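You operate a simulated robot arm through the tools that you are given. There is no shell and no other tool. Be economical: measure what you need, move in short steps, check, and stop when the job is done.

You run a simulated robot arm. Do the job below in one go: nothing can be reset, and whatever is moved stays where it is left.

Task
Brush the brown potato clean and store it in the potato drawer.
Fine: put the black brush back, shut the potato drawer and slide the grey plate to its white mark for air. Set down upright: black brush. What is to be rubbed or washed off counts as gone when no trace of it is left.

Only the result counts: the job must be done as asked and must still hold three seconds after the hand-in. Knocking over, shifting, dropping, spilling or breaking anything else fails it.

Robot
A 6-joint arm with a two-finger parallel gripper, fixed in place. Base frame: the origin is at the foot of the arm, x ahead of it, y to its left, z up. Units: m, degrees, N and s.
With the tool pointing down near the work surface it reaches from about 0.46 to 0.88 m from the base axis. Its first joint turns from -115.0 to 115.0 degrees. Payload 4.2 kg.
The TCP is the grasp point between the finger pads, 0.023 m short of the fingertips. In the tool frame z runs along the fingers and y along their closing line. The gripper opens to 0.094 m. The fingers are 0.038 m wide and 0.01 m thick; the gripper's body (0.054 by 0.096 m) begins 0.039 m behind the TCP.
Orientation is that of the tool frame in the base frame, as a unit quaternion [x, y, z, w]. With the fingers straight down and closing along the base's y, the tool's x points along the base's -x, its y along +y and its z along -z.

Tools
- The arm moves only by the tool jog_arm. Its argument "plan" is a list of rows, each an object of numbers (a shift or turn left out is 0, a gripper value left out holds the last): "tx", "ty", "tz": the shift along the tool's x, y, z in m; "ax", "ay", "az": the turn, a rotation vector about the tool's x, y, z in degrees; "jaw": the opening, from 0 (shut) to 1 (fully open). In form: [{"tx": .., "ty": .., "tz": .., "ax": .., "ay": .., "az": .., "jaw": ..}, ...]. A call has 1 to 10 rows; each row is the pose to reach, as a shift and turn from the pose commanded when the call began, along the tool's axes at that moment. Each row takes 0.2 s and may step no farther than 0.05 m and 8.6 degrees from the row before; otherwise, or with a gripper value out of range, the whole call is refused. A pose out of reach is approached as far as the arm can. The call stops where the force on the tool passes 50 N (or 10 N more than at its start, if that is more) or the arm is blocked; 0.2 s more then pass. Each finger travels about 0.108 m/s and halts on what it meets, pressing with about 24 N; the grip force reading is that of the motor and also rises with nothing between the fingers. The clock runs only during rows and for 0.2 s after the last one: add rows that repeat a pose to give the fingers time. It gives the time, the measured TCP pose, the force on the tool (base axes), the opening and the grip force at its end, in the units of the frame above (readings bear some noise), with the torque about the TCP (base axes, N m) and any sound that the robot's microphone picked up.
- Cameras (640 x 400 px; columns grow to the right, rows downward): "scene" is fixed at [0.0489, -0.6525, 1.5919]; the picture's right is [0.64, -0.77, 0.00], its down [-0.45, -0.38, -0.81] and it looks along [0.62, 0.52, -0.59] (base axes); focal length 324 px, centre (320, 200). "wrist" rides on the gripper at [0.086, 0.016, -0.075] in the tool frame; the picture's right is [-0.18, 0.98, 0.00], its down [-0.58, -0.11, -0.81] and it looks along [-0.79, -0.15, 0.59] (tool axes); focal length 243 px, centre (320, 200). There is no depth. A picture from a camera that has moved, and an enlarged one, comes with that camera's place and axes in the base frame and with its lens.
- capture(camera): a new picture of that camera. The clock stands still meanwhile.
- move_column(by): slides the trunk up (or, below 0, down) by that many m; the arm rides with it, the base frame stays. It gives what a move gives, with no picture.
- enlarge(camera, box): a new picture of the part [left, top, right, bottom] of that camera's present view, enlarged. The clock stands still meanwhile.
- sign_off(): hands the job in; it is judged then, once.

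Work in short steps. Places have to be worked out from the pictures, the camera data and where the tool is seen: move nearer, look again, correct. Check each grasp and each placing, and mend what went wrong. You have 120 turns and 64 pictures in all, those below and enlarged ones among them. Open the gripper and draw the arm clear of the work before you hand the job in, unless the task says otherwise; then end with one line.

The tools are called after "Call:" by a JSON object that holds its "op" and its "data". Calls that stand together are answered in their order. jog_arm: Moves the arm, as the interface text tells. Its arguments: {"type":"object","properties":{"plan":{"type":"array","items":{"type":"object","properties":{"tx":{"type":"number"},"ty":{"type":"number"},"tz":{"type":"number"},"ax":{"type":"number"},"ay":{"type":"number"},"az":{"type":"number"},"jaw":{"type":"number"}}}}},"required":["plan"]} The other tools are called the same way: move_column (by) slides the trunk up or down; capture (camera) takes a picture; enlarge (camera, box) takes an enlarged picture of a part of a camera's view; sign_off () hands the job in.

At the start:

```text
time: 0.0
tcp_pos: [0.5908, -0.12, 1.198]
ee_rot: [0.001, 1.0, -0.001, 0.0]
wrist_force: [-0.8, 0.4, 0.9]
torque: [0.04, 0.01, -0.01]
grip_width: 0.094
grip_force: 0.1
trunk travel left (down, up): [-0.775, 0.215]
```

scene: 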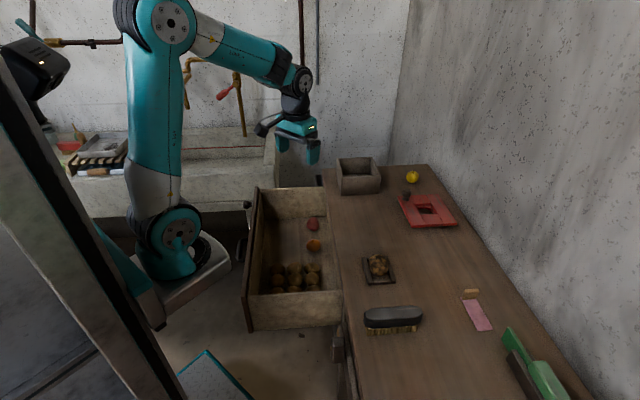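
wrist: 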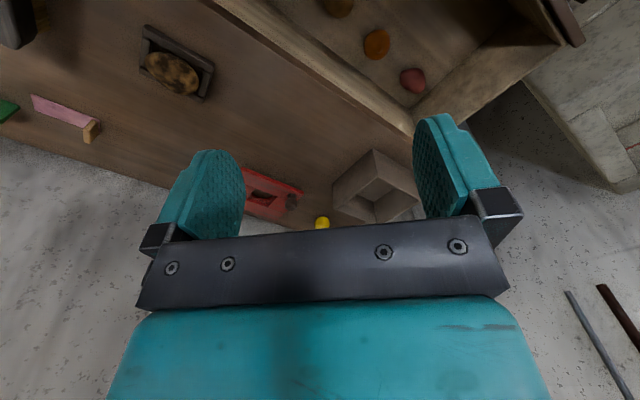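

I'll look more closely at the drawer and the bench before moving.

Call:
{"op": "enlarge", "data": {"camera": "scene", "box": [230, 140, 430, 265]}}

Call:
{"op": "enlarge", "data": {"camera": "scene", "box": [330, 240, 590, 400]}}

Call:
{"op": "enlarge", "data": {"camera": "scene", "box": [230, 180, 390, 340]}}

```text
3.20 times, centred on (330, 202) of scene
camera zoom: at [0.0489, -0.6525, 1.5919], right [0.64, -0.77, 0.0], down [-0.45, -0.38, -0.81], along [0.62, 0.52, -0.59], focal length 1036 px, centre (288, 192)
```

zoom: 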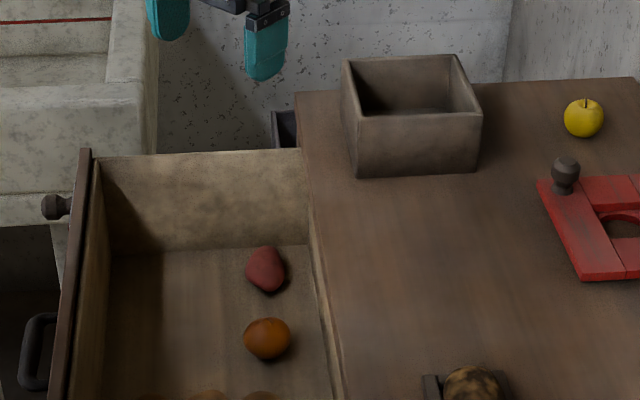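

```text
2.46 times, centred on (460, 320) of scene
camera zoom: at [0.0489, -0.6525, 1.5919], right [0.64, -0.77, 0.0], down [-0.45, -0.38, -0.81], along [0.62, 0.52, -0.59], focal length 797 px, centre (-25, -95)
```

zoom: 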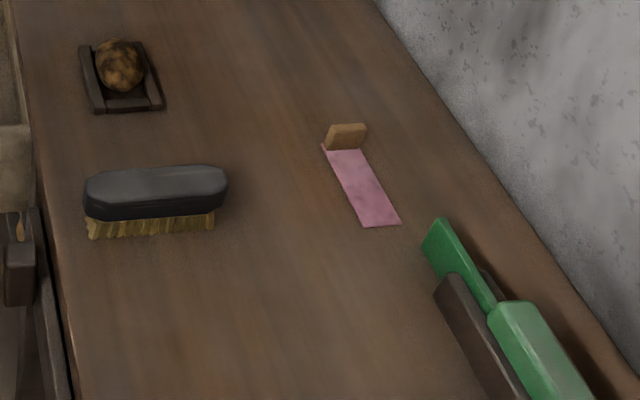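

```text
2.50 times, centred on (310, 260) of scene
camera zoom: at [0.0489, -0.6525, 1.5919], right [0.64, -0.77, 0.0], down [-0.45, -0.38, -0.81], along [0.62, 0.52, -0.59], focal length 810 px, centre (345, 50)
```

zoom: 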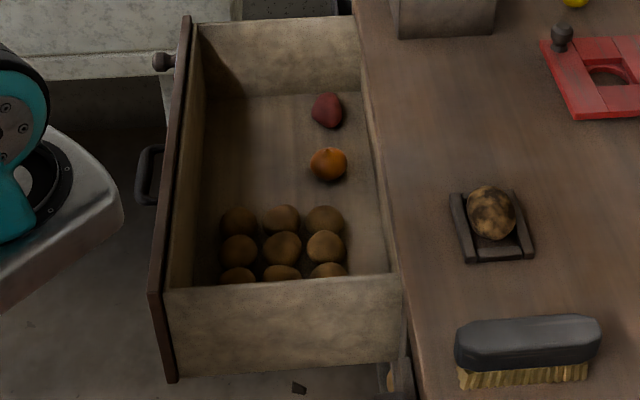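

The bench runs diagonally (about 45°), and the drawer opens towards the arm. I still have to find the grey plate and its white mark, so I'll zoom in on the candidates.

Call:
{"op": "enlarge", "data": {"camera": "scene", "box": [225, 300, 385, 400]}}

Call:
{"op": "enlarge", "data": {"camera": "scene", "box": [225, 170, 345, 245]}}

Call:
{"op": "enlarge", "data": {"camera": "scene", "box": [380, 160, 480, 235]}}

```text
4.00 times, centred on (305, 350) of scene
camera zoom: at [0.0489, -0.6525, 1.5919], right [0.64, -0.77, 0.0], down [-0.45, -0.38, -0.81], along [0.62, 0.52, -0.59], focal length 1296 px, centre (380, -400)
```

zoom: 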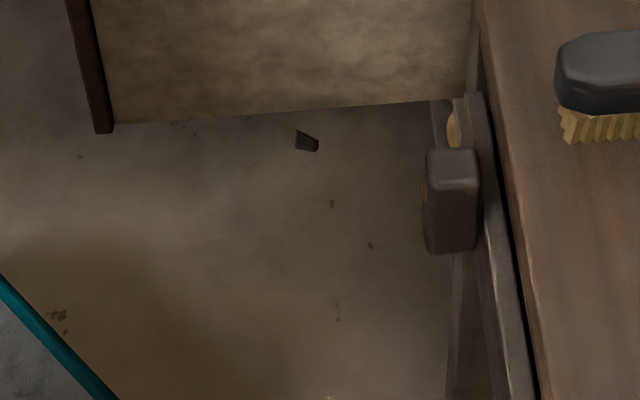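

```text
5.33 times, centred on (285, 208) of scene
camera zoom: at [0.0489, -0.6525, 1.5919], right [0.64, -0.77, 0.0], down [-0.45, -0.38, -0.81], along [0.62, 0.52, -0.59], focal length 1728 px, centre (507, 160)
```

zoom: 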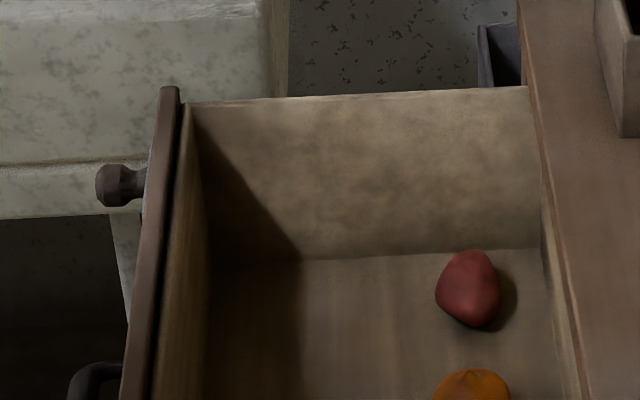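

```text
5.33 times, centred on (430, 198) of scene
camera zoom: at [0.0489, -0.6525, 1.5919], right [0.64, -0.77, 0.0], down [-0.45, -0.38, -0.81], along [0.62, 0.52, -0.59], focal length 1728 px, centre (-267, 213)
```

zoom: 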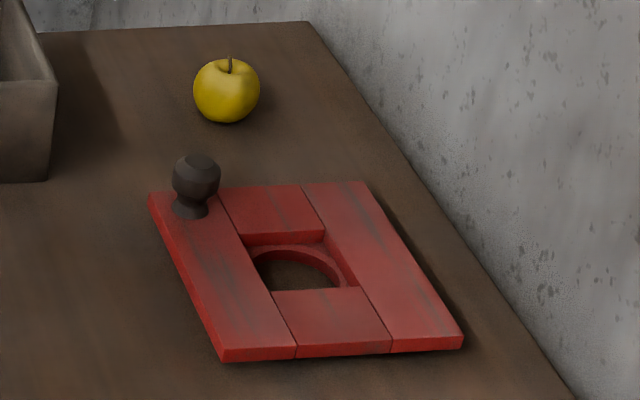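

The knob and handle are on the drawer's front face, and the vent plate is probably there too. I'll swing the wrist camera round in front of the drawer to look at it.

Call:
{"op": "jog_arm", "data": {"plan": [{"tx": 0.018, "ty": 0.039, "tz": 0.018, "az": 4.7}, {"tx": 0.036, "ty": 0.078, "tz": 0.036, "az": 9.4}, {"tx": 0.054, "ty": 0.117, "tz": 0.054, "az": 14.1}, {"tx": 0.072, "ty": 0.156, "tz": 0.072, "az": 18.8}, {"tx": 0.09, "ty": 0.195, "tz": 0.09, "az": 23.5}, {"tx": 0.108, "ty": 0.234, "tz": 0.108, "az": 28.2}, {"tx": 0.126, "ty": 0.273, "tz": 0.126, "az": 32.9}, {"tx": 0.144, "ty": 0.312, "tz": 0.144, "az": 37.6}, {"tx": 0.162, "ty": 0.351, "tz": 0.162, "az": 42.3}, {"tx": 0.18, "ty": 0.39, "tz": 0.178, "az": 47}]}}

Call:
{"op": "capture", "data": {"camera": "wrist"}}

```text
time: 2.2
tcp_pos: [0.4113, 0.2676, 1.0191]
ee_rot: [0.399, 0.917, -0.001, -0.001]
wrist_force: [-0.1, -0.2, 0.4]
torque: [0.05, -0.01, -0.02]
grip_width: 0.0941
grip_force: 0.0
trunk travel left (down, up): [-0.775, 0.215]
```

```text
55 pictures are left
camera wrist: at [0.3646, 0.3422, 1.0917], right [0.84, 0.54, 0.0], down [0.32, -0.5, 0.81], along [0.43, -0.68, -0.59], focal length 243 px, centre (320, 200)
```

wrist: 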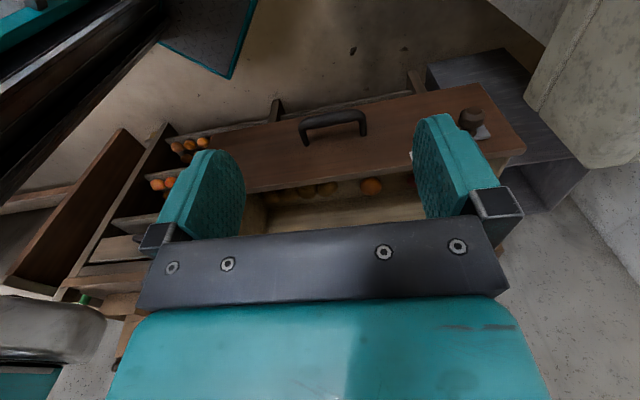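

The picture is upside down here (image down is world up). The knob on the drawer front sits on a grey plate, partly hidden by the finger, so I'll zoom in and then move along the face for a clear view.

Call:
{"op": "jog_arm", "data": {"plan": [{"ty": 0.03, "tz": -0.02, "jaw": 1}, {"ty": 0.07, "tz": -0.04, "tx": 0.0}, {"ty": 0.11, "tz": -0.06}]}}

Call:
{"op": "enlarge", "data": {"camera": "wrist", "box": [200, 20, 600, 270]}}

```text
time: 3.0
tcp_pos: [0.4921, 0.3456, 1.0796]
ee_rot: [0.399, 0.917, -0.002, 0.001]
wrist_force: [0.2, -0.3, 0.1]
torque: [-0.02, 0.01, -0.05]
grip_width: 0.0942
grip_force: 0.1
trunk travel left (down, up): [-0.775, 0.215]
```

```text
1.60 times, centred on (400, 145) of wrist
camera zoom: at [0.4453, 0.4182, 1.1523], right [0.84, 0.54, 0.0], down [0.32, -0.5, 0.81], along [0.43, -0.68, -0.59], focal length 388 px, centre (192, 288)
```

zoom: 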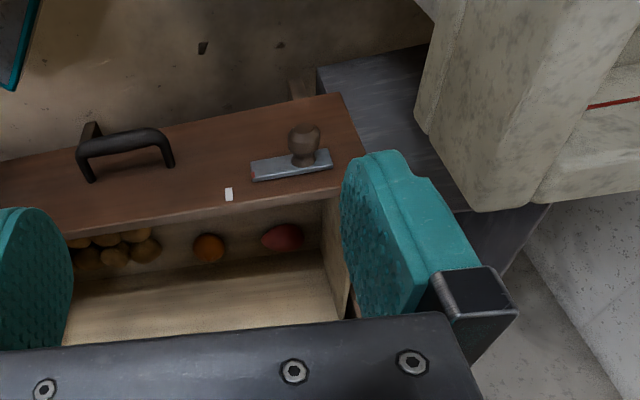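

The grey plate with its knob is on the drawer front, and the white mark is between it and the handle. I'll take a sharper look.

Call:
{"op": "enlarge", "data": {"camera": "wrist", "box": [310, 60, 430, 160]}}

```text
4.00 times, centred on (370, 110) of wrist
camera zoom: at [0.4453, 0.4182, 1.1523], right [0.84, 0.54, 0.0], down [0.32, -0.5, 0.81], along [0.43, -0.68, -0.59], focal length 970 px, centre (120, 560)
```

zoom: 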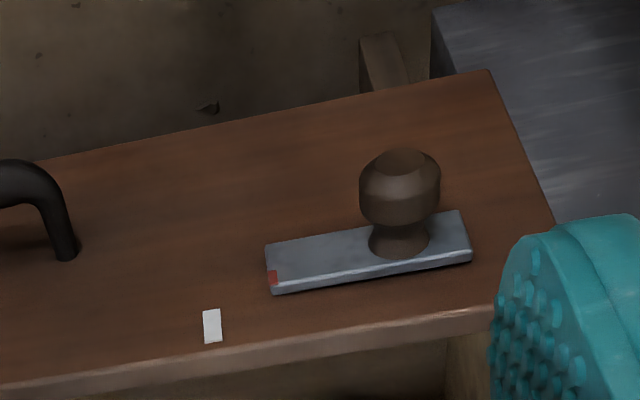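

A red index on the plate's edge should line up with the white mark. Next I'll go over the bench to look at the potato and brush.

Call:
{"op": "jog_arm", "data": {"plan": [{"tx": -0.034, "ty": -0.0275, "tz": -0.003}, {"tx": -0.068, "ty": -0.055, "tz": -0.005}, {"tx": -0.102, "ty": -0.0825, "tz": -0.008}, {"tx": -0.136, "ty": -0.11, "tz": -0.01}, {"tx": -0.17, "ty": -0.1375, "tz": -0.013}, {"tx": -0.204, "ty": -0.165, "tz": -0.015}, {"tx": -0.238, "ty": -0.1925, "tz": -0.018}, {"tx": -0.272, "ty": -0.22, "tz": -0.02}]}}

Call:
{"op": "jog_arm", "data": {"plan": [{"tx": -0.034, "ty": -0.0275, "tz": -0.003}, {"tx": -0.068, "ty": -0.055, "tz": -0.005}, {"tx": -0.102, "ty": -0.0825, "tz": -0.008}, {"tx": -0.136, "ty": -0.11, "tz": -0.01}, {"tx": -0.17, "ty": -0.1375, "tz": -0.013}, {"tx": -0.204, "ty": -0.165, "tz": -0.015}, {"tx": -0.238, "ty": -0.1925, "tz": -0.018}, {"tx": -0.272, "ty": -0.22, "tz": -0.02}]}}

Call:
{"op": "capture", "data": {"camera": "wrist"}}

```text
time: 4.8
tcp_pos: [0.5174, -0.0033, 1.0997]
ee_rot: [0.398, 0.917, -0.001, 0.0]
wrist_force: [-0.2, -0.8, 0.0]
torque: [0.02, 0.0, -0.01]
grip_width: 0.0938
grip_force: 0.0
trunk travel left (down, up): [-0.775, 0.215]
```

```text
time: 6.6
tcp_pos: [0.54, -0.3541, 1.1197]
ee_rot: [0.398, 0.918, 0.0, -0.001]
wrist_force: [-0.2, 0.2, 0.5]
torque: [-0.04, -0.01, 0.03]
grip_width: 0.0941
grip_force: 0.1
trunk travel left (down, up): [-0.775, 0.215]
```

```text
52 pictures are left
camera wrist: at [0.4942, -0.2792, 1.1927], right [0.84, 0.54, 0.0], down [0.32, -0.5, 0.81], along [0.43, -0.68, -0.59], focal length 243 px, centre (320, 200)
```

wrist: 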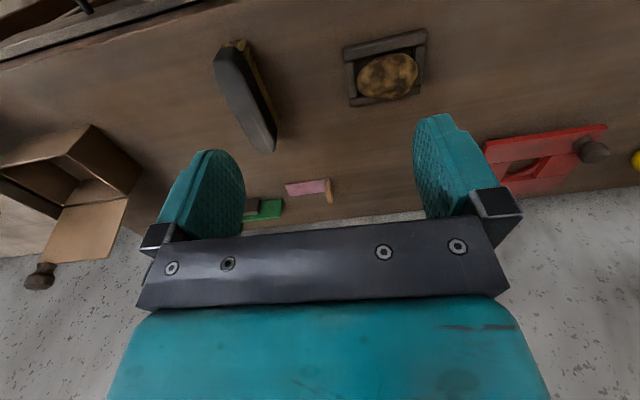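

Both are in view. I'll enlarge them.

Call:
{"op": "enlarge", "data": {"camera": "wrist", "box": [200, 20, 440, 170]}}

Call:
{"op": "enlarge", "data": {"camera": "scene", "box": [350, 245, 430, 335]}}

```text
2.67 times, centred on (320, 95) of wrist
camera zoom: at [0.4942, -0.2792, 1.1927], right [0.84, 0.54, 0.0], down [0.32, -0.5, 0.81], along [0.43, -0.68, -0.59], focal length 647 px, centre (320, 480)
```

zoom: 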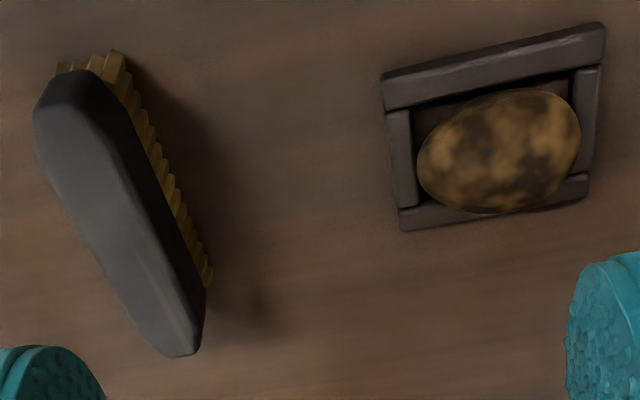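

```text
4.44 times, centred on (390, 290) of scene
camera zoom: at [0.0489, -0.6525, 1.5919], right [0.64, -0.77, 0.0], down [-0.45, -0.38, -0.81], along [0.62, 0.52, -0.59], focal length 1440 px, centre (9, -200)
```

zoom: 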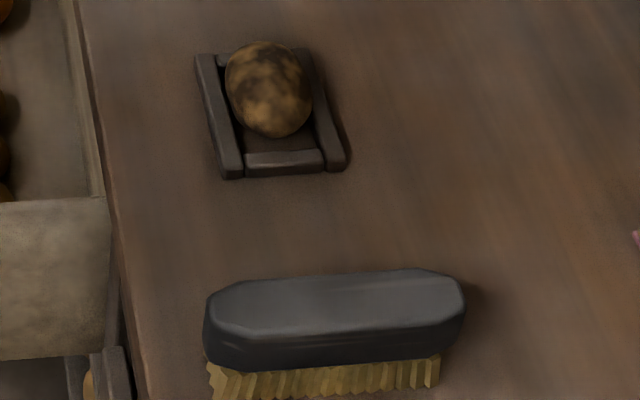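

Both views put the brush near (0.518, -0.489), its long axis at about -47°, and the potato near (0.65, -0.37). I'll move above the brush and check.

Call:
{"op": "jog_arm", "data": {"plan": [{"tx": -0.017, "ty": -0.022, "tz": 0.024}, {"tx": -0.034, "ty": -0.043, "tz": 0.048}, {"tx": -0.05, "ty": -0.065, "tz": 0.072}, {"tx": -0.067, "ty": -0.086, "tz": 0.096}, {"tx": -0.0837, "ty": -0.108, "tz": 0.12}]}}

Call:
{"op": "capture", "data": {"camera": "wrist"}}

Call:
{"op": "enlarge", "data": {"camera": "scene", "box": [320, 230, 440, 340]}}

```text
time: 7.8
tcp_pos: [0.5193, -0.4874, 0.9999]
ee_rot: [0.398, 0.917, -0.001, 0.0]
wrist_force: [0.5, 0.5, 0.8]
torque: [0.01, -0.01, 0.01]
grip_width: 0.0938
grip_force: 0.0
trunk travel left (down, up): [-0.775, 0.215]
```

```text
49 pictures are left
camera wrist: at [0.4726, -0.4142, 1.0725], right [0.84, 0.54, 0.0], down [0.32, -0.5, 0.81], along [0.43, -0.68, -0.59], focal length 243 px, centre (320, 200)
```

wrist: 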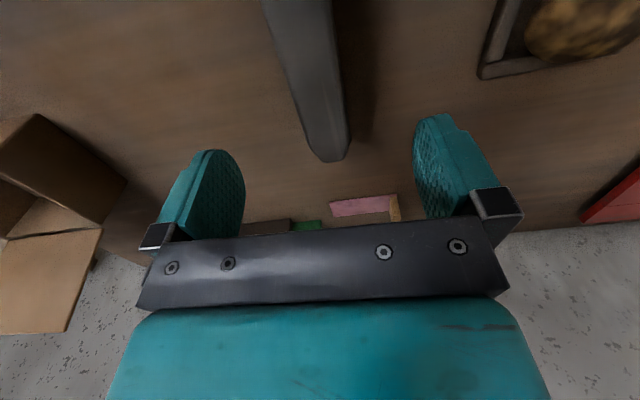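

```text
3.64 times, centred on (380, 285) of scene
camera zoom: at [0.0489, -0.6525, 1.5919], right [0.64, -0.77, 0.0], down [-0.45, -0.38, -0.81], along [0.62, 0.52, -0.59], focal length 1178 px, centre (102, -109)
```

zoom: 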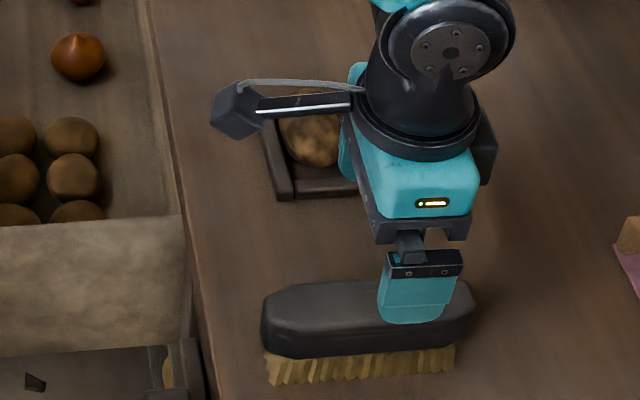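

The brush axis is aligned to within a few mm. I'll go down to about z = 0.904, close on the wooden body and read the grip.

Call:
{"op": "jog_arm", "data": {"plan": [{"tz": 0.04, "jaw": 1}, {"tz": 0.075}, {"tz": 0.096}, {"tz": 0.096, "jaw": 0}, {"tz": 0.096, "jaw": 0}, {"tz": 0.096, "jaw": 0}, {"tz": 0.096, "jaw": 0}]}}

Call:
{"op": "enlarge", "data": {"camera": "scene", "box": [320, 230, 440, 340]}}

```text
time: 9.4
tcp_pos: [0.5209, -0.4876, 0.9045]
ee_rot: [0.399, 0.917, -0.001, 0.0]
wrist_force: [0.7, -0.5, -0.7]
torque: [-0.07, -0.07, -0.02]
grip_width: 0.0358
grip_force: 23.5
trunk travel left (down, up): [-0.775, 0.215]
```

```text
3.64 times, centred on (380, 285) of scene
camera zoom: at [0.0489, -0.6525, 1.5919], right [0.64, -0.77, 0.0], down [-0.45, -0.38, -0.81], along [0.62, 0.52, -0.59], focal length 1178 px, centre (102, -109)
```

zoom: 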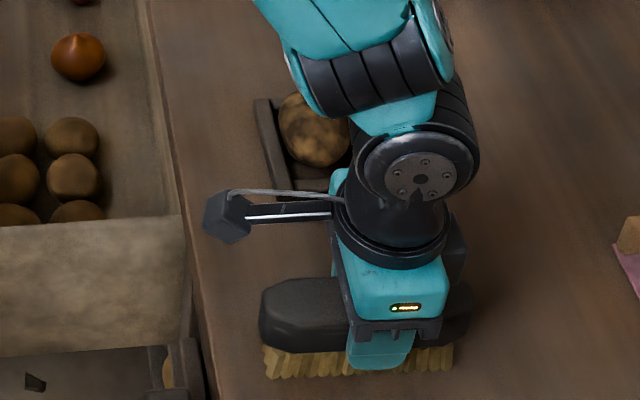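

The brush is held (opening 0.036); its home is TCP (0.521, -0.488, 0.9045). I'll lift it and carry it over the potato.

Call:
{"op": "jog_arm", "data": {"plan": [{"tz": -0.04}, {"tz": -0.085}, {"tz": -0.085, "ty": 0.045}, {"tz": -0.085, "ty": 0.09}, {"tz": -0.085, "ty": 0.135}, {"tz": -0.085, "ty": 0.178}]}}

Call:
{"op": "enlarge", "data": {"camera": "scene", "box": [320, 210, 440, 320]}}

Call:
{"op": "capture", "data": {"camera": "wrist"}}

```text
time: 10.8
tcp_pos: [0.6474, -0.3663, 0.9884]
ee_rot: [0.399, 0.917, -0.001, 0.0]
wrist_force: [-1.1, -0.5, -1.3]
torque: [0.03, -0.04, 0.0]
grip_width: 0.0361
grip_force: 24.0
trunk travel left (down, up): [-0.775, 0.215]
```

```text
3.64 times, centred on (380, 265) of scene
camera zoom: at [0.0489, -0.6525, 1.5919], right [0.64, -0.77, 0.0], down [-0.45, -0.38, -0.81], along [0.62, 0.52, -0.59], focal length 1178 px, centre (102, -36)
```

zoom: 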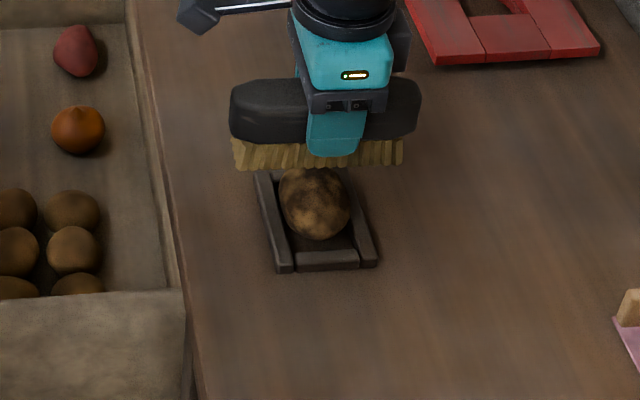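

```text
45 pictures are left
camera wrist: at [0.601, -0.2934, 1.0612], right [0.84, 0.53, 0.0], down [0.32, -0.5, 0.81], along [0.43, -0.68, -0.59], focal length 243 px, centre (320, 200)
```

wrist: 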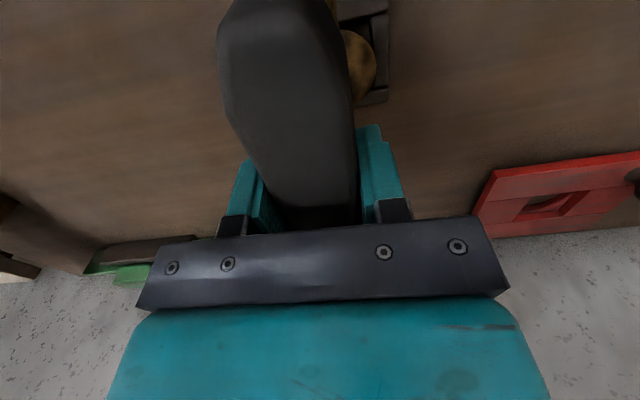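

The brush is above the potato. I'll lower it gently until the bristles touch, watching the force.

Call:
{"op": "jog_arm", "data": {"plan": [{"ty": 0.005, "tz": 0.02}, {"ty": 0.005, "tz": 0.032}, {"ty": 0.005, "tz": 0.036}, {"ty": 0.005, "tz": 0.038}]}}

Call:
{"op": "enlarge", "data": {"camera": "scene", "box": [320, 210, 440, 320]}}

```text
time: 11.8
tcp_pos: [0.6528, -0.3639, 0.9507]
ee_rot: [0.398, 0.917, -0.001, -0.001]
wrist_force: [0.9, 0.8, -1.2]
torque: [0.01, -0.01, 0.0]
grip_width: 0.0357
grip_force: 24.0
trunk travel left (down, up): [-0.775, 0.215]
```

```text
3.64 times, centred on (380, 265) of scene
camera zoom: at [0.0489, -0.6525, 1.5919], right [0.64, -0.77, 0.0], down [-0.45, -0.38, -0.81], along [0.62, 0.52, -0.59], focal length 1178 px, centre (102, -36)
```

zoom: 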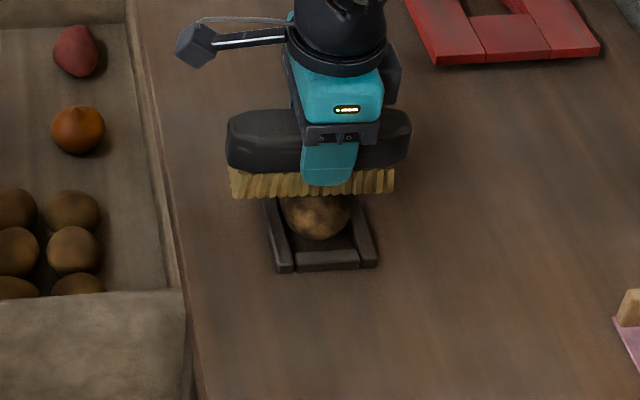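

No contact yet; I'll continue down in 3 mm steps.

Call:
{"op": "jog_arm", "data": {"plan": [{"tz": 0.003}, {"tz": 0.005}, {"tz": 0.007}, {"tz": 0.009}]}}

```text
time: 12.8
tcp_pos: [0.6546, -0.3637, 0.9429]
ee_rot: [0.399, 0.917, -0.002, 0.003]
wrist_force: [0.0, -3.3, 25.5]
torque: [-0.17, 0.07, 0.03]
grip_width: 0.0354
grip_force: 24.1
trunk travel left (down, up): [-0.775, 0.215]
```

Contact at about z = 0.943 (25 N). I'll ease off a little and stroke across the potato, then look.

Call:
{"op": "jog_arm", "data": {"plan": [{"tz": -0.002}, {"tz": -0.002, "ty": 0.015}, {"tz": -0.002, "ty": 0.0}, {"tz": -0.002, "ty": -0.015}, {"tz": -0.002, "ty": 0.0}, {"tz": -0.002, "ty": 0.0, "tx": 0.02}, {"tz": -0.002, "tx": -0.02}, {"tz": -0.002, "tx": 0.02}, {"tz": -0.002, "tx": 0.0}, {"tz": -0.04}]}}

Call:
{"op": "enlarge", "data": {"camera": "scene", "box": [340, 230, 420, 300]}}

```text
time: 15.0
tcp_pos: [0.6535, -0.3636, 0.9814]
ee_rot: [0.399, 0.917, 0.0, -0.001]
wrist_force: [0.7, 0.5, -1.4]
torque: [-0.01, 0.02, 0.0]
grip_width: 0.0359
grip_force: 24.3
trunk travel left (down, up): [-0.775, 0.215]
```

```text
5.71 times, centred on (380, 265) of scene
camera zoom: at [0.0489, -0.6525, 1.5919], right [0.64, -0.77, 0.0], down [-0.45, -0.38, -0.81], along [0.62, 0.52, -0.59], focal length 1851 px, centre (-23, -171)
```

zoom: 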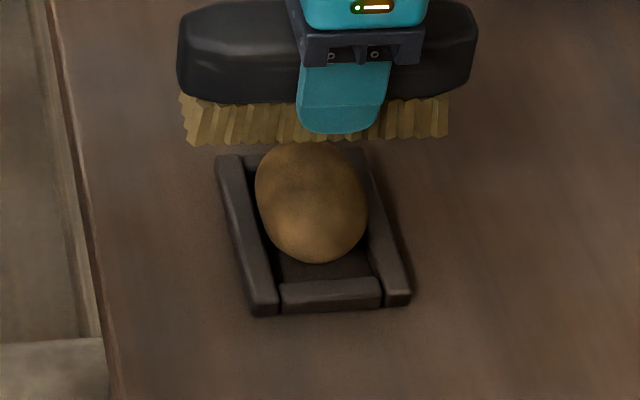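

The dirt has faded almost completely, with a faint patch left. I'll do another full round of strokes.

Call:
{"op": "jog_arm", "data": {"plan": [{"tz": 0.025}, {"tz": 0.038}, {"tz": 0.038, "ty": 0.015}, {"tz": 0.038, "ty": 0.0}, {"tz": 0.038, "ty": -0.015}, {"tz": 0.038, "ty": 0.0}, {"tz": 0.038, "tx": 0.025}, {"tz": 0.038, "tx": -0.02}, {"tz": 0.038, "tx": 0.02}, {"tz": 0.038}]}}

Call:
{"op": "jog_arm", "data": {"plan": [{"tx": 0.02}, {"tx": -0.02}, {"tx": 0.02}, {"tx": -0.02}, {"tx": 0}, {"ty": 0.018}, {"ty": -0.018}, {"ty": 0.018}, {"ty": 0}, {"tz": -0.04}]}}

Call:
{"op": "enlarge", "data": {"camera": "scene", "box": [340, 230, 420, 300]}}

```text
time: 17.2
tcp_pos: [0.6512, -0.3629, 0.9435]
ee_rot: [0.399, 0.917, -0.001, -0.001]
wrist_force: [-0.3, -0.2, -1.4]
torque: [-0.02, 0.02, -0.01]
grip_width: 0.0357
grip_force: 23.9
trunk travel left (down, up): [-0.775, 0.215]
```

```text
time: 19.4
tcp_pos: [0.654, -0.3627, 0.9843]
ee_rot: [0.399, 0.917, -0.001, 0.0]
wrist_force: [0.2, 0.0, -2.4]
torque: [0.02, 0.01, 0.01]
grip_width: 0.0356
grip_force: 24.2
trunk travel left (down, up): [-0.775, 0.215]
```

```text
5.71 times, centred on (380, 265) of scene
camera zoom: at [0.0489, -0.6525, 1.5919], right [0.64, -0.77, 0.0], down [-0.45, -0.38, -0.81], along [0.62, 0.52, -0.59], focal length 1851 px, centre (-23, -171)
```

zoom: 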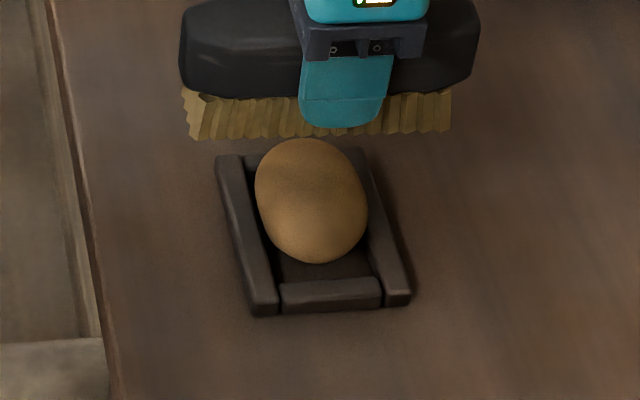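

It looks nearly clean, but contact was light that time. One more round, pressed a bit firmer.

Call:
{"op": "jog_arm", "data": {"plan": [{"tz": 0.025}, {"tz": 0.038}, {"tz": 0.042}, {"tz": 0.042, "ty": 0.015}, {"tz": 0.042, "ty": 0.0}, {"tz": 0.042, "ty": -0.015}, {"tz": 0.042, "ty": 0.0}, {"tz": 0.042, "tx": 0.02}, {"tz": 0.042, "tx": -0.02}, {"tz": 0.042}]}}

Call:
{"op": "jog_arm", "data": {"plan": [{"tx": 0.02}, {"tx": -0.02}, {"tx": 0.02}, {"tx": -0.02}, {"tx": 0}, {"ty": 0.018}, {"ty": -0.018}, {"ty": 0.018}, {"ty": -0.018}, {"ty": 0}]}}

Call:
{"op": "jog_arm", "data": {"plan": [{"tz": -0.04}, {"tz": -0.045, "ty": -0.045}, {"tz": -0.045, "ty": -0.09}]}}

Call:
{"op": "enlarge", "data": {"camera": "scene", "box": [340, 230, 420, 300]}}

Call:
{"op": "enlarge", "data": {"camera": "wrist", "box": [160, 0, 480, 200]}}

```text
time: 21.6
tcp_pos: [0.6531, -0.3638, 0.9415]
ee_rot: [0.398, 0.917, -0.001, 0.001]
wrist_force: [3.8, -3.3, 11.9]
torque: [-0.24, -0.18, 0.04]
grip_width: 0.0355
grip_force: 23.5
trunk travel left (down, up): [-0.775, 0.215]
```

```text
time: 23.8
tcp_pos: [0.6526, -0.3625, 0.9425]
ee_rot: [0.399, 0.917, 0.0, 0.0]
wrist_force: [-2.6, -2.5, 7.1]
torque: [-0.16, 0.06, 0.01]
grip_width: 0.0357
grip_force: 23.8
trunk travel left (down, up): [-0.775, 0.215]
```

```text
time: 24.6
tcp_pos: [0.5872, -0.4232, 0.9875]
ee_rot: [0.398, 0.918, -0.001, 0.001]
wrist_force: [1.1, 1.8, -1.4]
torque: [0.01, 0.03, -0.04]
grip_width: 0.0359
grip_force: 23.9
trunk travel left (down, up): [-0.775, 0.215]
```

```text
5.71 times, centred on (380, 265) of scene
camera zoom: at [0.0489, -0.6525, 1.5919], right [0.64, -0.77, 0.0], down [-0.45, -0.38, -0.81], along [0.62, 0.52, -0.59], focal length 1851 px, centre (-23, -171)
```

zoom: 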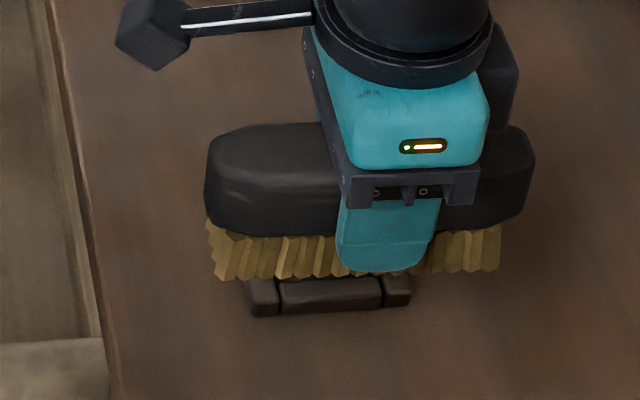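

```text
2.00 times, centred on (320, 100) of wrist
camera zoom: at [0.5407, -0.35, 1.0605], right [0.84, 0.54, 0.0], down [0.32, -0.5, 0.81], along [0.43, -0.68, -0.59], focal length 485 px, centre (320, 400)
```

zoom: 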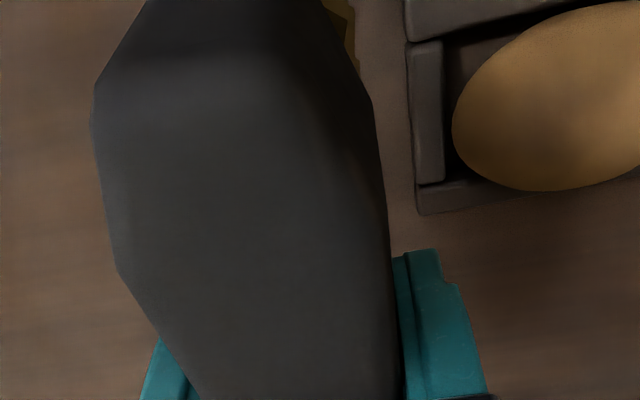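

The potato looks clean. I'll bring the brush over its home spot and, before setting it down, check the potato again without anything in the way.

Call:
{"op": "jog_arm", "data": {"plan": [{"tx": -0.001, "ty": -0.046}, {"tx": -0.001, "ty": -0.0925}, {"tx": -0.001, "ty": -0.0925}]}}

Call:
{"op": "enlarge", "data": {"camera": "scene", "box": [340, 230, 440, 330]}}

Call:
{"op": "enlarge", "data": {"camera": "wrist", "box": [420, 0, 640, 130]}}

```text
time: 25.4
tcp_pos: [0.5221, -0.4881, 0.9875]
ee_rot: [0.397, 0.918, -0.001, 0.0]
wrist_force: [-0.3, 0.1, -1.3]
torque: [0.03, -0.01, 0.02]
grip_width: 0.0357
grip_force: 24.1
trunk travel left (down, up): [-0.775, 0.215]
```

```text
4.00 times, centred on (390, 280) of scene
camera zoom: at [0.0489, -0.6525, 1.5919], right [0.64, -0.77, 0.0], down [-0.45, -0.38, -0.81], along [0.62, 0.52, -0.59], focal length 1296 px, centre (40, -120)
```

zoom: 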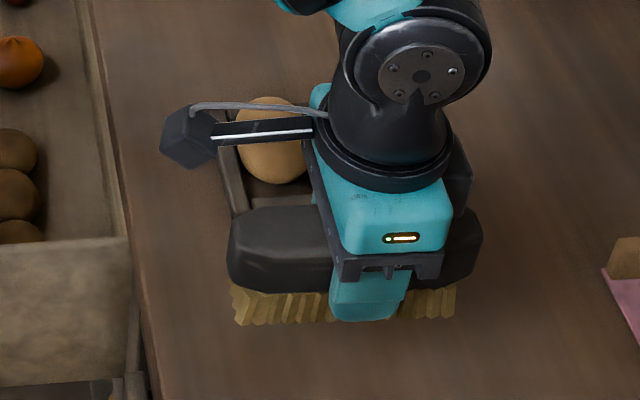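

```text
2.91 times, centred on (530, 65) of wrist
camera zoom: at [0.4739, -0.4145, 1.0603], right [0.84, 0.54, 0.0], down [0.32, -0.5, 0.81], along [0.43, -0.68, -0.59], focal length 706 px, centre (-291, 593)
```

zoom: 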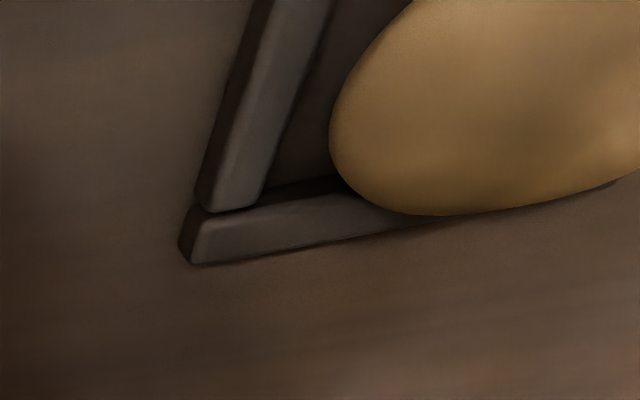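

There are still very faint smudges, so I'll go back for more brushing.

Call:
{"op": "jog_arm", "data": {"plan": [{"ty": 0.046}, {"ty": 0.092}, {"ty": 0.138}, {"ty": 0.181}, {"ty": 0.181, "tz": 0.03}, {"ty": 0.181, "tz": 0.044}, {"ty": 0.181, "tz": 0.047}, {"ty": 0.196, "tz": 0.047}, {"ty": 0.166, "tz": 0.047}, {"ty": 0.181, "tz": 0.047}]}}

Call:
{"op": "jog_arm", "data": {"plan": [{"tx": 0.025}, {"tx": -0.02}, {"tx": 0.025}, {"tx": -0.02}, {"tx": 0.02}, {"tx": -0.02}, {"tx": 0.02}, {"tx": -0.02}, {"tx": 0.02}, {"tx": 0}]}}

Call:
{"op": "jog_arm", "data": {"plan": [{"ty": 0.02}, {"ty": -0.02}, {"ty": 0.02}, {"ty": -0.02}, {"ty": 0.02}, {"ty": -0.02}, {"ty": 0.02}, {"ty": -0.02}, {"ty": 0.02}, {"ty": 0}]}}

```text
time: 27.6
tcp_pos: [0.6496, -0.3664, 0.9405]
ee_rot: [0.401, 0.916, -0.003, 0.001]
wrist_force: [-8.9, -9.3, 26.6]
torque: [-0.3, 0.26, -0.06]
grip_width: 0.0359
grip_force: 23.9
trunk travel left (down, up): [-0.775, 0.215]
```

```text
time: 29.8
tcp_pos: [0.6522, -0.3632, 0.9399]
ee_rot: [0.398, 0.918, -0.001, 0.0]
wrist_force: [-4.9, 4.4, 14.0]
torque: [0.14, 0.2, -0.04]
grip_width: 0.036
grip_force: 24.1
trunk travel left (down, up): [-0.775, 0.215]
```

```text
time: 32.0
tcp_pos: [0.6525, -0.3645, 0.9393]
ee_rot: [0.399, 0.917, -0.001, 0.001]
wrist_force: [1.4, 0.2, 0.0]
torque: [-0.04, -0.05, 0.02]
grip_width: 0.0359
grip_force: 24.0
trunk travel left (down, up): [-0.775, 0.215]
```

I'll pull back to home and inspect it.

Call:
{"op": "jog_arm", "data": {"plan": [{"tz": -0.045}, {"tz": -0.046, "ty": -0.045}, {"tz": -0.046, "ty": -0.09}, {"tz": -0.046, "ty": -0.135}, {"tz": -0.046, "ty": -0.181}, {"tz": -0.046, "ty": -0.181}]}}

Call:
{"op": "enlarge", "data": {"camera": "wrist", "box": [420, 0, 640, 130]}}

Call:
{"op": "enlarge", "data": {"camera": "scene", "box": [340, 230, 440, 330]}}

```text
time: 33.4
tcp_pos: [0.5203, -0.488, 0.9855]
ee_rot: [0.398, 0.917, -0.001, 0.0]
wrist_force: [-0.3, 0.2, -1.9]
torque: [0.02, -0.03, -0.01]
grip_width: 0.0358
grip_force: 23.9
trunk travel left (down, up): [-0.775, 0.215]
```

```text
2.91 times, centred on (530, 65) of wrist
camera zoom: at [0.4744, -0.4144, 1.059], right [0.84, 0.54, 0.0], down [0.32, -0.5, 0.81], along [0.43, -0.68, -0.59], focal length 706 px, centre (-291, 593)
```

zoom: 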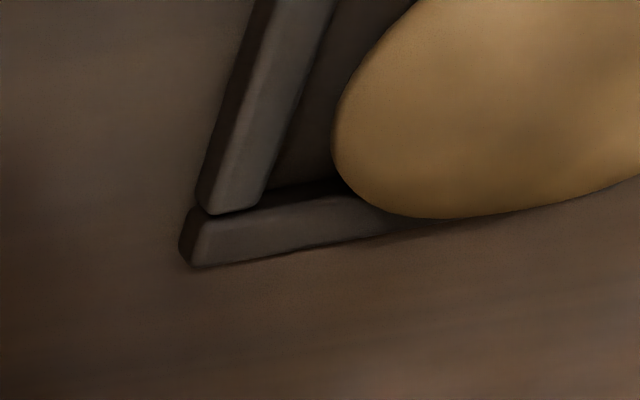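

```text
4.00 times, centred on (390, 280) of scene
camera zoom: at [0.0489, -0.6525, 1.5919], right [0.64, -0.77, 0.0], down [-0.45, -0.38, -0.81], along [0.62, 0.52, -0.59], focal length 1296 px, centre (40, -120)
```

zoom: 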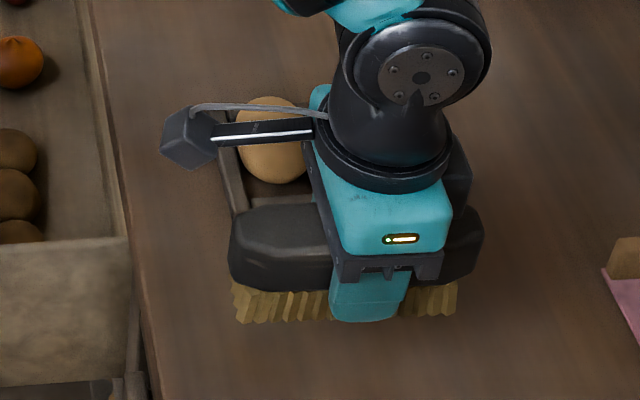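

The smudges are fainter. One more firm round, to see whether what remains changes or is just the potato's own colouring.

Call:
{"op": "jog_arm", "data": {"plan": [{"ty": 0.046}, {"ty": 0.092}, {"ty": 0.138}, {"ty": 0.181}, {"ty": 0.181, "tz": 0.03}, {"ty": 0.181, "tz": 0.045}, {"ty": 0.181, "tz": 0.049}, {"ty": 0.196, "tz": 0.049}, {"ty": 0.166, "tz": 0.049}, {"ty": 0.181, "tz": 0.049}]}}

Call:
{"op": "jog_arm", "data": {"plan": [{"tx": 0.025}, {"tx": -0.02}, {"tx": 0.025}, {"tx": -0.02}, {"tx": 0.02}, {"tx": -0.02}, {"tx": 0.02}, {"tx": -0.02}, {"tx": 0.02}, {"tx": 0}]}}

Call:
{"op": "jog_arm", "data": {"plan": [{"ty": 0.02, "tz": 0.001}, {"ty": -0.02, "tz": 0.001}, {"ty": 0.02, "tz": 0.001}, {"ty": -0.02, "tz": 0.001}, {"ty": 0.02, "tz": 0.001}, {"ty": -0.02, "tz": 0.001}, {"ty": 0.02, "tz": 0.001}, {"ty": -0.02, "tz": 0.001}, {"ty": 0.02, "tz": 0.001}, {"ty": 0, "tz": 0.001}]}}

Call:
{"op": "jog_arm", "data": {"plan": [{"tz": -0.045}, {"tz": -0.046, "ty": -0.045}, {"tz": -0.046, "ty": -0.09}, {"tz": -0.046, "ty": -0.135}, {"tz": -0.046, "ty": -0.181}, {"tz": -0.046, "ty": -0.181}]}}

Call:
{"op": "enlarge", "data": {"camera": "wrist", "box": [420, 0, 640, 130]}}

```text
time: 35.6
tcp_pos: [0.6499, -0.3665, 0.9391]
ee_rot: [0.4, 0.917, -0.001, 0.0]
wrist_force: [-8.8, -8.0, 25.9]
torque: [-0.29, 0.24, -0.02]
grip_width: 0.0362
grip_force: 24.6
trunk travel left (down, up): [-0.775, 0.215]
```

```text
time: 37.8
tcp_pos: [0.6527, -0.3652, 0.9371]
ee_rot: [0.398, 0.917, -0.001, -0.001]
wrist_force: [-0.1, 0.8, -1.7]
torque: [-0.01, 0.0, -0.02]
grip_width: 0.036
grip_force: 24.0
trunk travel left (down, up): [-0.775, 0.215]
```

```text
time: 40.0
tcp_pos: [0.6541, -0.3661, 0.9364]
ee_rot: [0.398, 0.917, 0.0, 0.001]
wrist_force: [3.7, 2.4, 10.9]
torque: [-0.03, -0.18, 0.03]
grip_width: 0.0357
grip_force: 23.8
trunk travel left (down, up): [-0.775, 0.215]
```

```text
time: 41.4
tcp_pos: [0.5192, -0.488, 0.9819]
ee_rot: [0.398, 0.918, 0.0, 0.0]
wrist_force: [0.0, -0.7, -2.9]
torque: [-0.02, 0.01, 0.03]
grip_width: 0.0357
grip_force: 24.0
trunk travel left (down, up): [-0.775, 0.215]
```

```text
2.91 times, centred on (530, 65) of wrist
camera zoom: at [0.4731, -0.4145, 1.0552], right [0.84, 0.54, 0.0], down [0.32, -0.5, 0.81], along [0.43, -0.68, -0.59], focal length 706 px, centre (-291, 593)
```

zoom: 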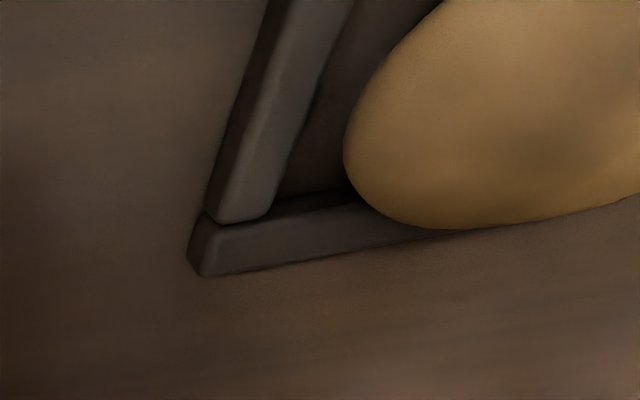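

A soft patch still shows in a poor view. I'll raise the brush and get a clear view of the whole potato.

Call:
{"op": "jog_arm", "data": {"plan": [{"tz": -0.03, "tx": 0.02, "ty": 0.02}, {"tz": -0.06, "tx": 0.04, "ty": 0.04}, {"tz": -0.09, "tx": 0.06, "ty": 0.06}, {"tz": -0.1, "tx": 0.08, "ty": 0.07}, {"tz": -0.1, "tx": 0.08, "ty": 0.07}]}}

Call:
{"op": "enlarge", "data": {"camera": "wrist", "box": [340, 20, 500, 150]}}

Call:
{"op": "enlarge", "data": {"camera": "scene", "box": [355, 245, 405, 290]}}

```text
time: 42.6
tcp_pos: [0.5162, -0.3811, 1.0812]
ee_rot: [0.398, 0.917, 0.0, 0.0]
wrist_force: [0.5, 0.6, -0.9]
torque: [-0.06, 0.01, 0.01]
grip_width: 0.0359
grip_force: 23.9
trunk travel left (down, up): [-0.775, 0.215]
```

```text
3.08 times, centred on (420, 85) of wrist
camera zoom: at [0.4705, -0.3081, 1.1546], right [0.84, 0.54, 0.0], down [0.32, -0.5, 0.81], along [0.43, -0.68, -0.59], focal length 746 px, centre (12, 554)
```

zoom: 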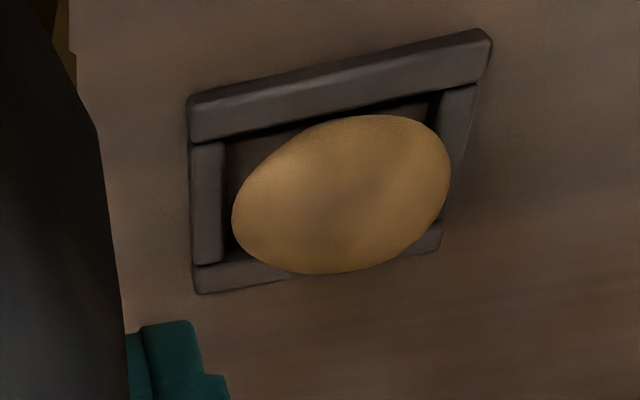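

```text
8.89 times, centred on (380, 268) of scene
camera zoom: at [0.0489, -0.6525, 1.5919], right [0.64, -0.77, 0.0], down [-0.45, -0.38, -0.81], along [0.62, 0.52, -0.59], focal length 2879 px, centre (-213, -400)
```

zoom: 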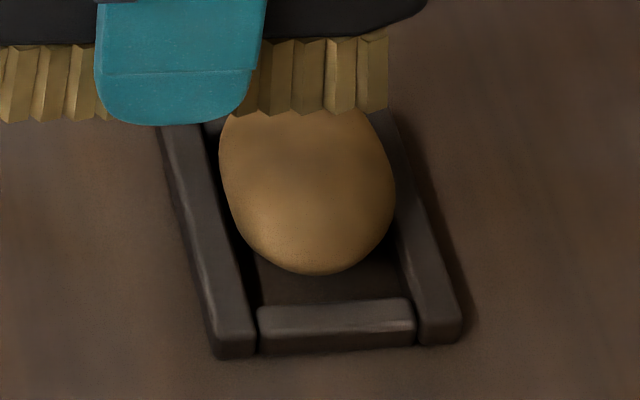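

It looks clean, with only extremely faint mottling. Brushing is cheap, so I'll do one more round and compare from this same pose.

Call:
{"op": "jog_arm", "data": {"plan": [{"tx": -0.03, "ty": 0.035}, {"tx": -0.06, "ty": 0.07, "tz": 0.01}, {"tx": -0.0817, "ty": 0.111, "tz": 0.03}, {"tx": -0.0817, "ty": 0.111, "tz": 0.075}, {"tx": -0.0817, "ty": 0.111, "tz": 0.115}, {"tx": -0.0817, "ty": 0.111, "tz": 0.138}, {"tx": -0.0817, "ty": 0.111, "tz": 0.144}, {"tx": -0.0817, "ty": 0.126, "tz": 0.145}, {"tx": -0.0817, "ty": 0.096, "tz": 0.145}, {"tx": -0.0817, "ty": 0.111, "tz": 0.145}]}}

Call:
{"op": "jog_arm", "data": {"plan": [{"tx": 0.02, "tz": 0.001}, {"tx": -0.02, "tz": 0.001}, {"tx": 0.02, "tz": 0.001}, {"tx": -0.02, "tz": 0.001}, {"tx": 0.02, "tz": 0.001, "ty": 0.01}, {"tx": -0.02, "tz": 0.001, "ty": 0.01}, {"tx": 0.02, "tz": 0.001, "ty": -0.01}, {"tx": -0.02, "tz": 0.001, "ty": -0.01}, {"tx": 0.02, "tz": 0.001, "ty": -0.01}, {"tx": 0}]}}

Call:
{"op": "jog_arm", "data": {"plan": [{"ty": 0.02, "tz": 0.001}, {"ty": -0.02, "tz": 0.001}, {"ty": 0.02, "tz": 0.001}, {"ty": -0.02, "tz": 0.001}, {"ty": 0.02, "tz": 0.001}, {"ty": -0.02, "tz": 0.001}, {"ty": 0.02, "tz": 0.001}, {"ty": -0.02, "tz": 0.001}, {"ty": 0.02, "tz": 0.001}, {"ty": 0, "tz": 0.001}]}}

Call:
{"op": "jog_arm", "data": {"plan": [{"tz": -0.045}, {"tz": -0.075, "ty": -0.035, "tx": 0.01}, {"tz": -0.115, "ty": -0.055, "tx": 0.03}, {"tz": -0.145, "ty": -0.08, "tx": 0.055}, {"tz": -0.145, "ty": -0.111, "tx": 0.0817}, {"tz": -0.145, "ty": -0.111, "tx": 0.0817}]}}

Call:
{"op": "enlarge", "data": {"camera": "wrist", "box": [340, 20, 500, 150]}}

```text
refused: row 3 steps farther than a row can; nothing moved
```

```text
time: 44.8
tcp_pos: [0.5171, -0.382, 1.0813]
ee_rot: [0.399, 0.917, -0.001, 0.0]
wrist_force: [-0.4, 0.3, -2.8]
torque: [0.0, -0.02, 0.04]
grip_width: 0.0357
grip_force: 23.9
trunk travel left (down, up): [-0.775, 0.215]
```

```text
time: 47.0
tcp_pos: [0.5172, -0.3806, 1.082]
ee_rot: [0.397, 0.918, -0.001, -0.001]
wrist_force: [0.3, 0.8, -1.7]
torque: [-0.01, 0.01, 0.01]
grip_width: 0.0362
grip_force: 24.4
trunk travel left (down, up): [-0.775, 0.215]
```

```text
time: 48.4
tcp_pos: [0.3793, -0.3989, 1.2255]
ee_rot: [0.397, 0.918, -0.001, 0.0]
wrist_force: [-1.1, -0.3, -1.1]
torque: [-0.01, 0.01, -0.04]
grip_width: 0.0358
grip_force: 23.9
trunk travel left (down, up): [-0.775, 0.215]
```

```text
3.08 times, centred on (420, 85) of wrist
camera zoom: at [0.3319, -0.3254, 1.2987], right [0.84, 0.54, 0.0], down [0.32, -0.5, 0.81], along [0.43, -0.68, -0.59], focal length 746 px, centre (12, 554)
```

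zoom: 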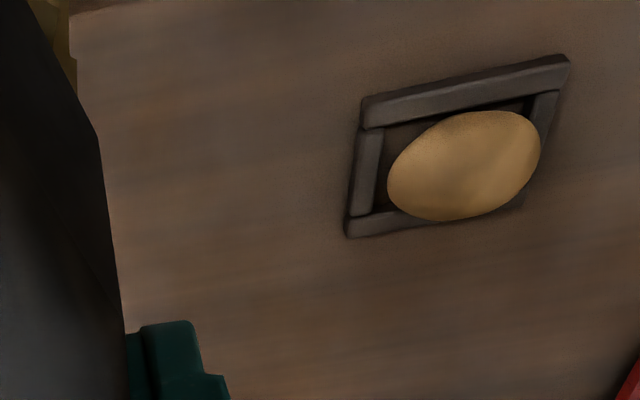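

The first call was refused for too large a step, and the rest ran harmlessly in the air. I'll go back above the potato properly, checking before each stage.

Call:
{"op": "jog_arm", "data": {"plan": [{"tx": -0.018, "ty": 0.025, "tz": 0.025}, {"tx": -0.036, "ty": 0.05, "tz": 0.05}, {"tx": -0.054, "ty": 0.074, "tz": 0.075}, {"tx": -0.072, "ty": 0.099, "tz": 0.1}, {"tx": -0.09, "ty": 0.124, "tz": 0.125}, {"tx": -0.108, "ty": 0.149, "tz": 0.15}, {"tx": -0.126, "ty": 0.173, "tz": 0.175}, {"tx": -0.144, "ty": 0.198, "tz": 0.21}, {"tx": -0.162, "ty": 0.223, "tz": 0.243}, {"tx": -0.162, "ty": 0.223, "tz": 0.243}]}}

```text
time: 50.6
tcp_pos: [0.6542, -0.3646, 0.9812]
ee_rot: [0.399, 0.917, -0.001, 0.0]
wrist_force: [-0.2, 0.2, -2.0]
torque: [-0.05, -0.01, -0.01]
grip_width: 0.0361
grip_force: 24.2
trunk travel left (down, up): [-0.775, 0.215]
```

In position above the potato. I'll lower to contact and stroke.

Call:
{"op": "jog_arm", "data": {"plan": [{"tz": 0.025}, {"tz": 0.038}, {"tz": 0.043}, {"tz": 0.045, "ty": 0.015}, {"tz": 0.045, "ty": -0.015}, {"tz": 0.045, "ty": 0.015}, {"tz": 0.045, "ty": -0.015}, {"tz": 0.045, "ty": 0.0}, {"tz": 0.045, "tx": 0.02}, {"tz": 0.045, "tx": 0}]}}

```text
time: 52.8
tcp_pos: [0.6536, -0.3633, 0.9379]
ee_rot: [0.399, 0.917, -0.002, -0.001]
wrist_force: [0.2, 0.3, -1.3]
torque: [0.0, 0.04, -0.01]
grip_width: 0.0355
grip_force: 24.2
trunk travel left (down, up): [-0.775, 0.215]
```

No load now, so I'll go a few mm lower until there is contact again and continue.

Call:
{"op": "jog_arm", "data": {"plan": [{"tz": 0.002}, {"tz": 0.003}, {"tz": 0.004}, {"tz": 0.004}]}}

```text
time: 53.8
tcp_pos: [0.6537, -0.3649, 0.9352]
ee_rot: [0.399, 0.917, -0.001, 0.002]
wrist_force: [-1.9, 0.0, 25.1]
torque: [-0.08, 0.09, -0.04]
grip_width: 0.0358
grip_force: 24.2
trunk travel left (down, up): [-0.775, 0.215]
```

Call:
{"op": "jog_arm", "data": {"plan": [{"tx": 0.02}, {"tx": -0.02}, {"tx": 0.02}, {"tx": -0.02}, {"tx": 0.02, "tz": 0.001}, {"tx": -0.02, "tz": 0.001}, {"tx": 0.02, "tz": 0.001}, {"tx": -0.02, "tz": 0.001}, {"tx": 0.02, "tz": 0.001}, {"tx": 0, "tz": 0.001}]}}

Call:
{"op": "jog_arm", "data": {"plan": [{"ty": 0.015, "tz": 0.001}, {"ty": -0.015, "tz": 0.001}, {"ty": 0.015, "tz": 0.001}, {"ty": -0.015, "tz": 0.001}, {"ty": 0.015, "tz": 0.001}, {"ty": -0.015, "tz": 0.001}, {"ty": 0.015, "tz": 0.001}, {"ty": -0.015, "tz": 0.001}, {"ty": 0.015, "tz": 0.001}, {"ty": 0, "tz": 0.001}]}}

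Call:
{"op": "jog_arm", "data": {"plan": [{"tz": -0.045}, {"tz": -0.075, "ty": -0.035, "tx": 0.01}, {"tz": -0.11, "ty": -0.055, "tx": 0.03}, {"tz": -0.135, "ty": -0.08, "tx": 0.055}, {"tz": -0.145, "ty": -0.111, "tx": 0.0817}, {"tz": -0.145, "ty": -0.111, "tx": 0.0817}]}}

Call:
{"op": "enlarge", "data": {"camera": "wrist", "box": [340, 20, 500, 150]}}

```text
time: 56.0
tcp_pos: [0.652, -0.3645, 0.9336]
ee_rot: [0.399, 0.917, 0.0, -0.001]
wrist_force: [-5.8, 5.1, 14.5]
torque: [0.14, 0.18, -0.01]
grip_width: 0.0358
grip_force: 24.3
trunk travel left (down, up): [-0.775, 0.215]
```

```text
time: 58.2
tcp_pos: [0.6548, -0.362, 0.9311]
ee_rot: [0.397, 0.918, 0.001, 0.0]
wrist_force: [6.5, 5.2, 16.9]
torque: [-0.03, -0.22, 0.08]
grip_width: 0.0359
grip_force: 24.0
trunk travel left (down, up): [-0.775, 0.215]
```

```text
time: 59.6
tcp_pos: [0.5162, -0.3796, 1.0765]
ee_rot: [0.398, 0.918, -0.002, -0.001]
wrist_force: [0.5, 1.1, -1.5]
torque: [0.01, -0.03, 0.02]
grip_width: 0.0357
grip_force: 24.1
trunk travel left (down, up): [-0.775, 0.215]
```

```text
3.08 times, centred on (420, 85) of wrist
camera zoom: at [0.4699, -0.3067, 1.1492], right [0.84, 0.54, 0.0], down [0.32, -0.5, 0.81], along [0.43, -0.68, -0.59], focal length 746 px, centre (12, 554)
```

zoom: 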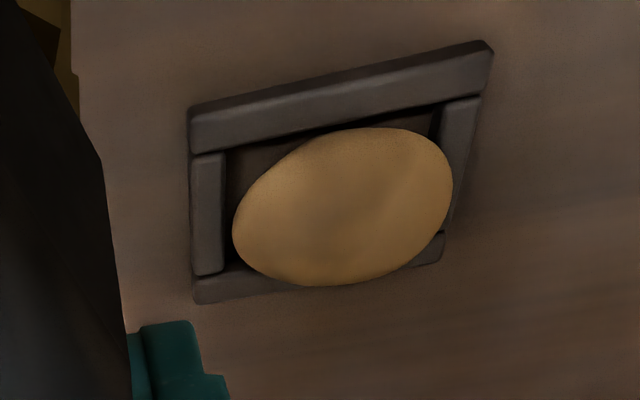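

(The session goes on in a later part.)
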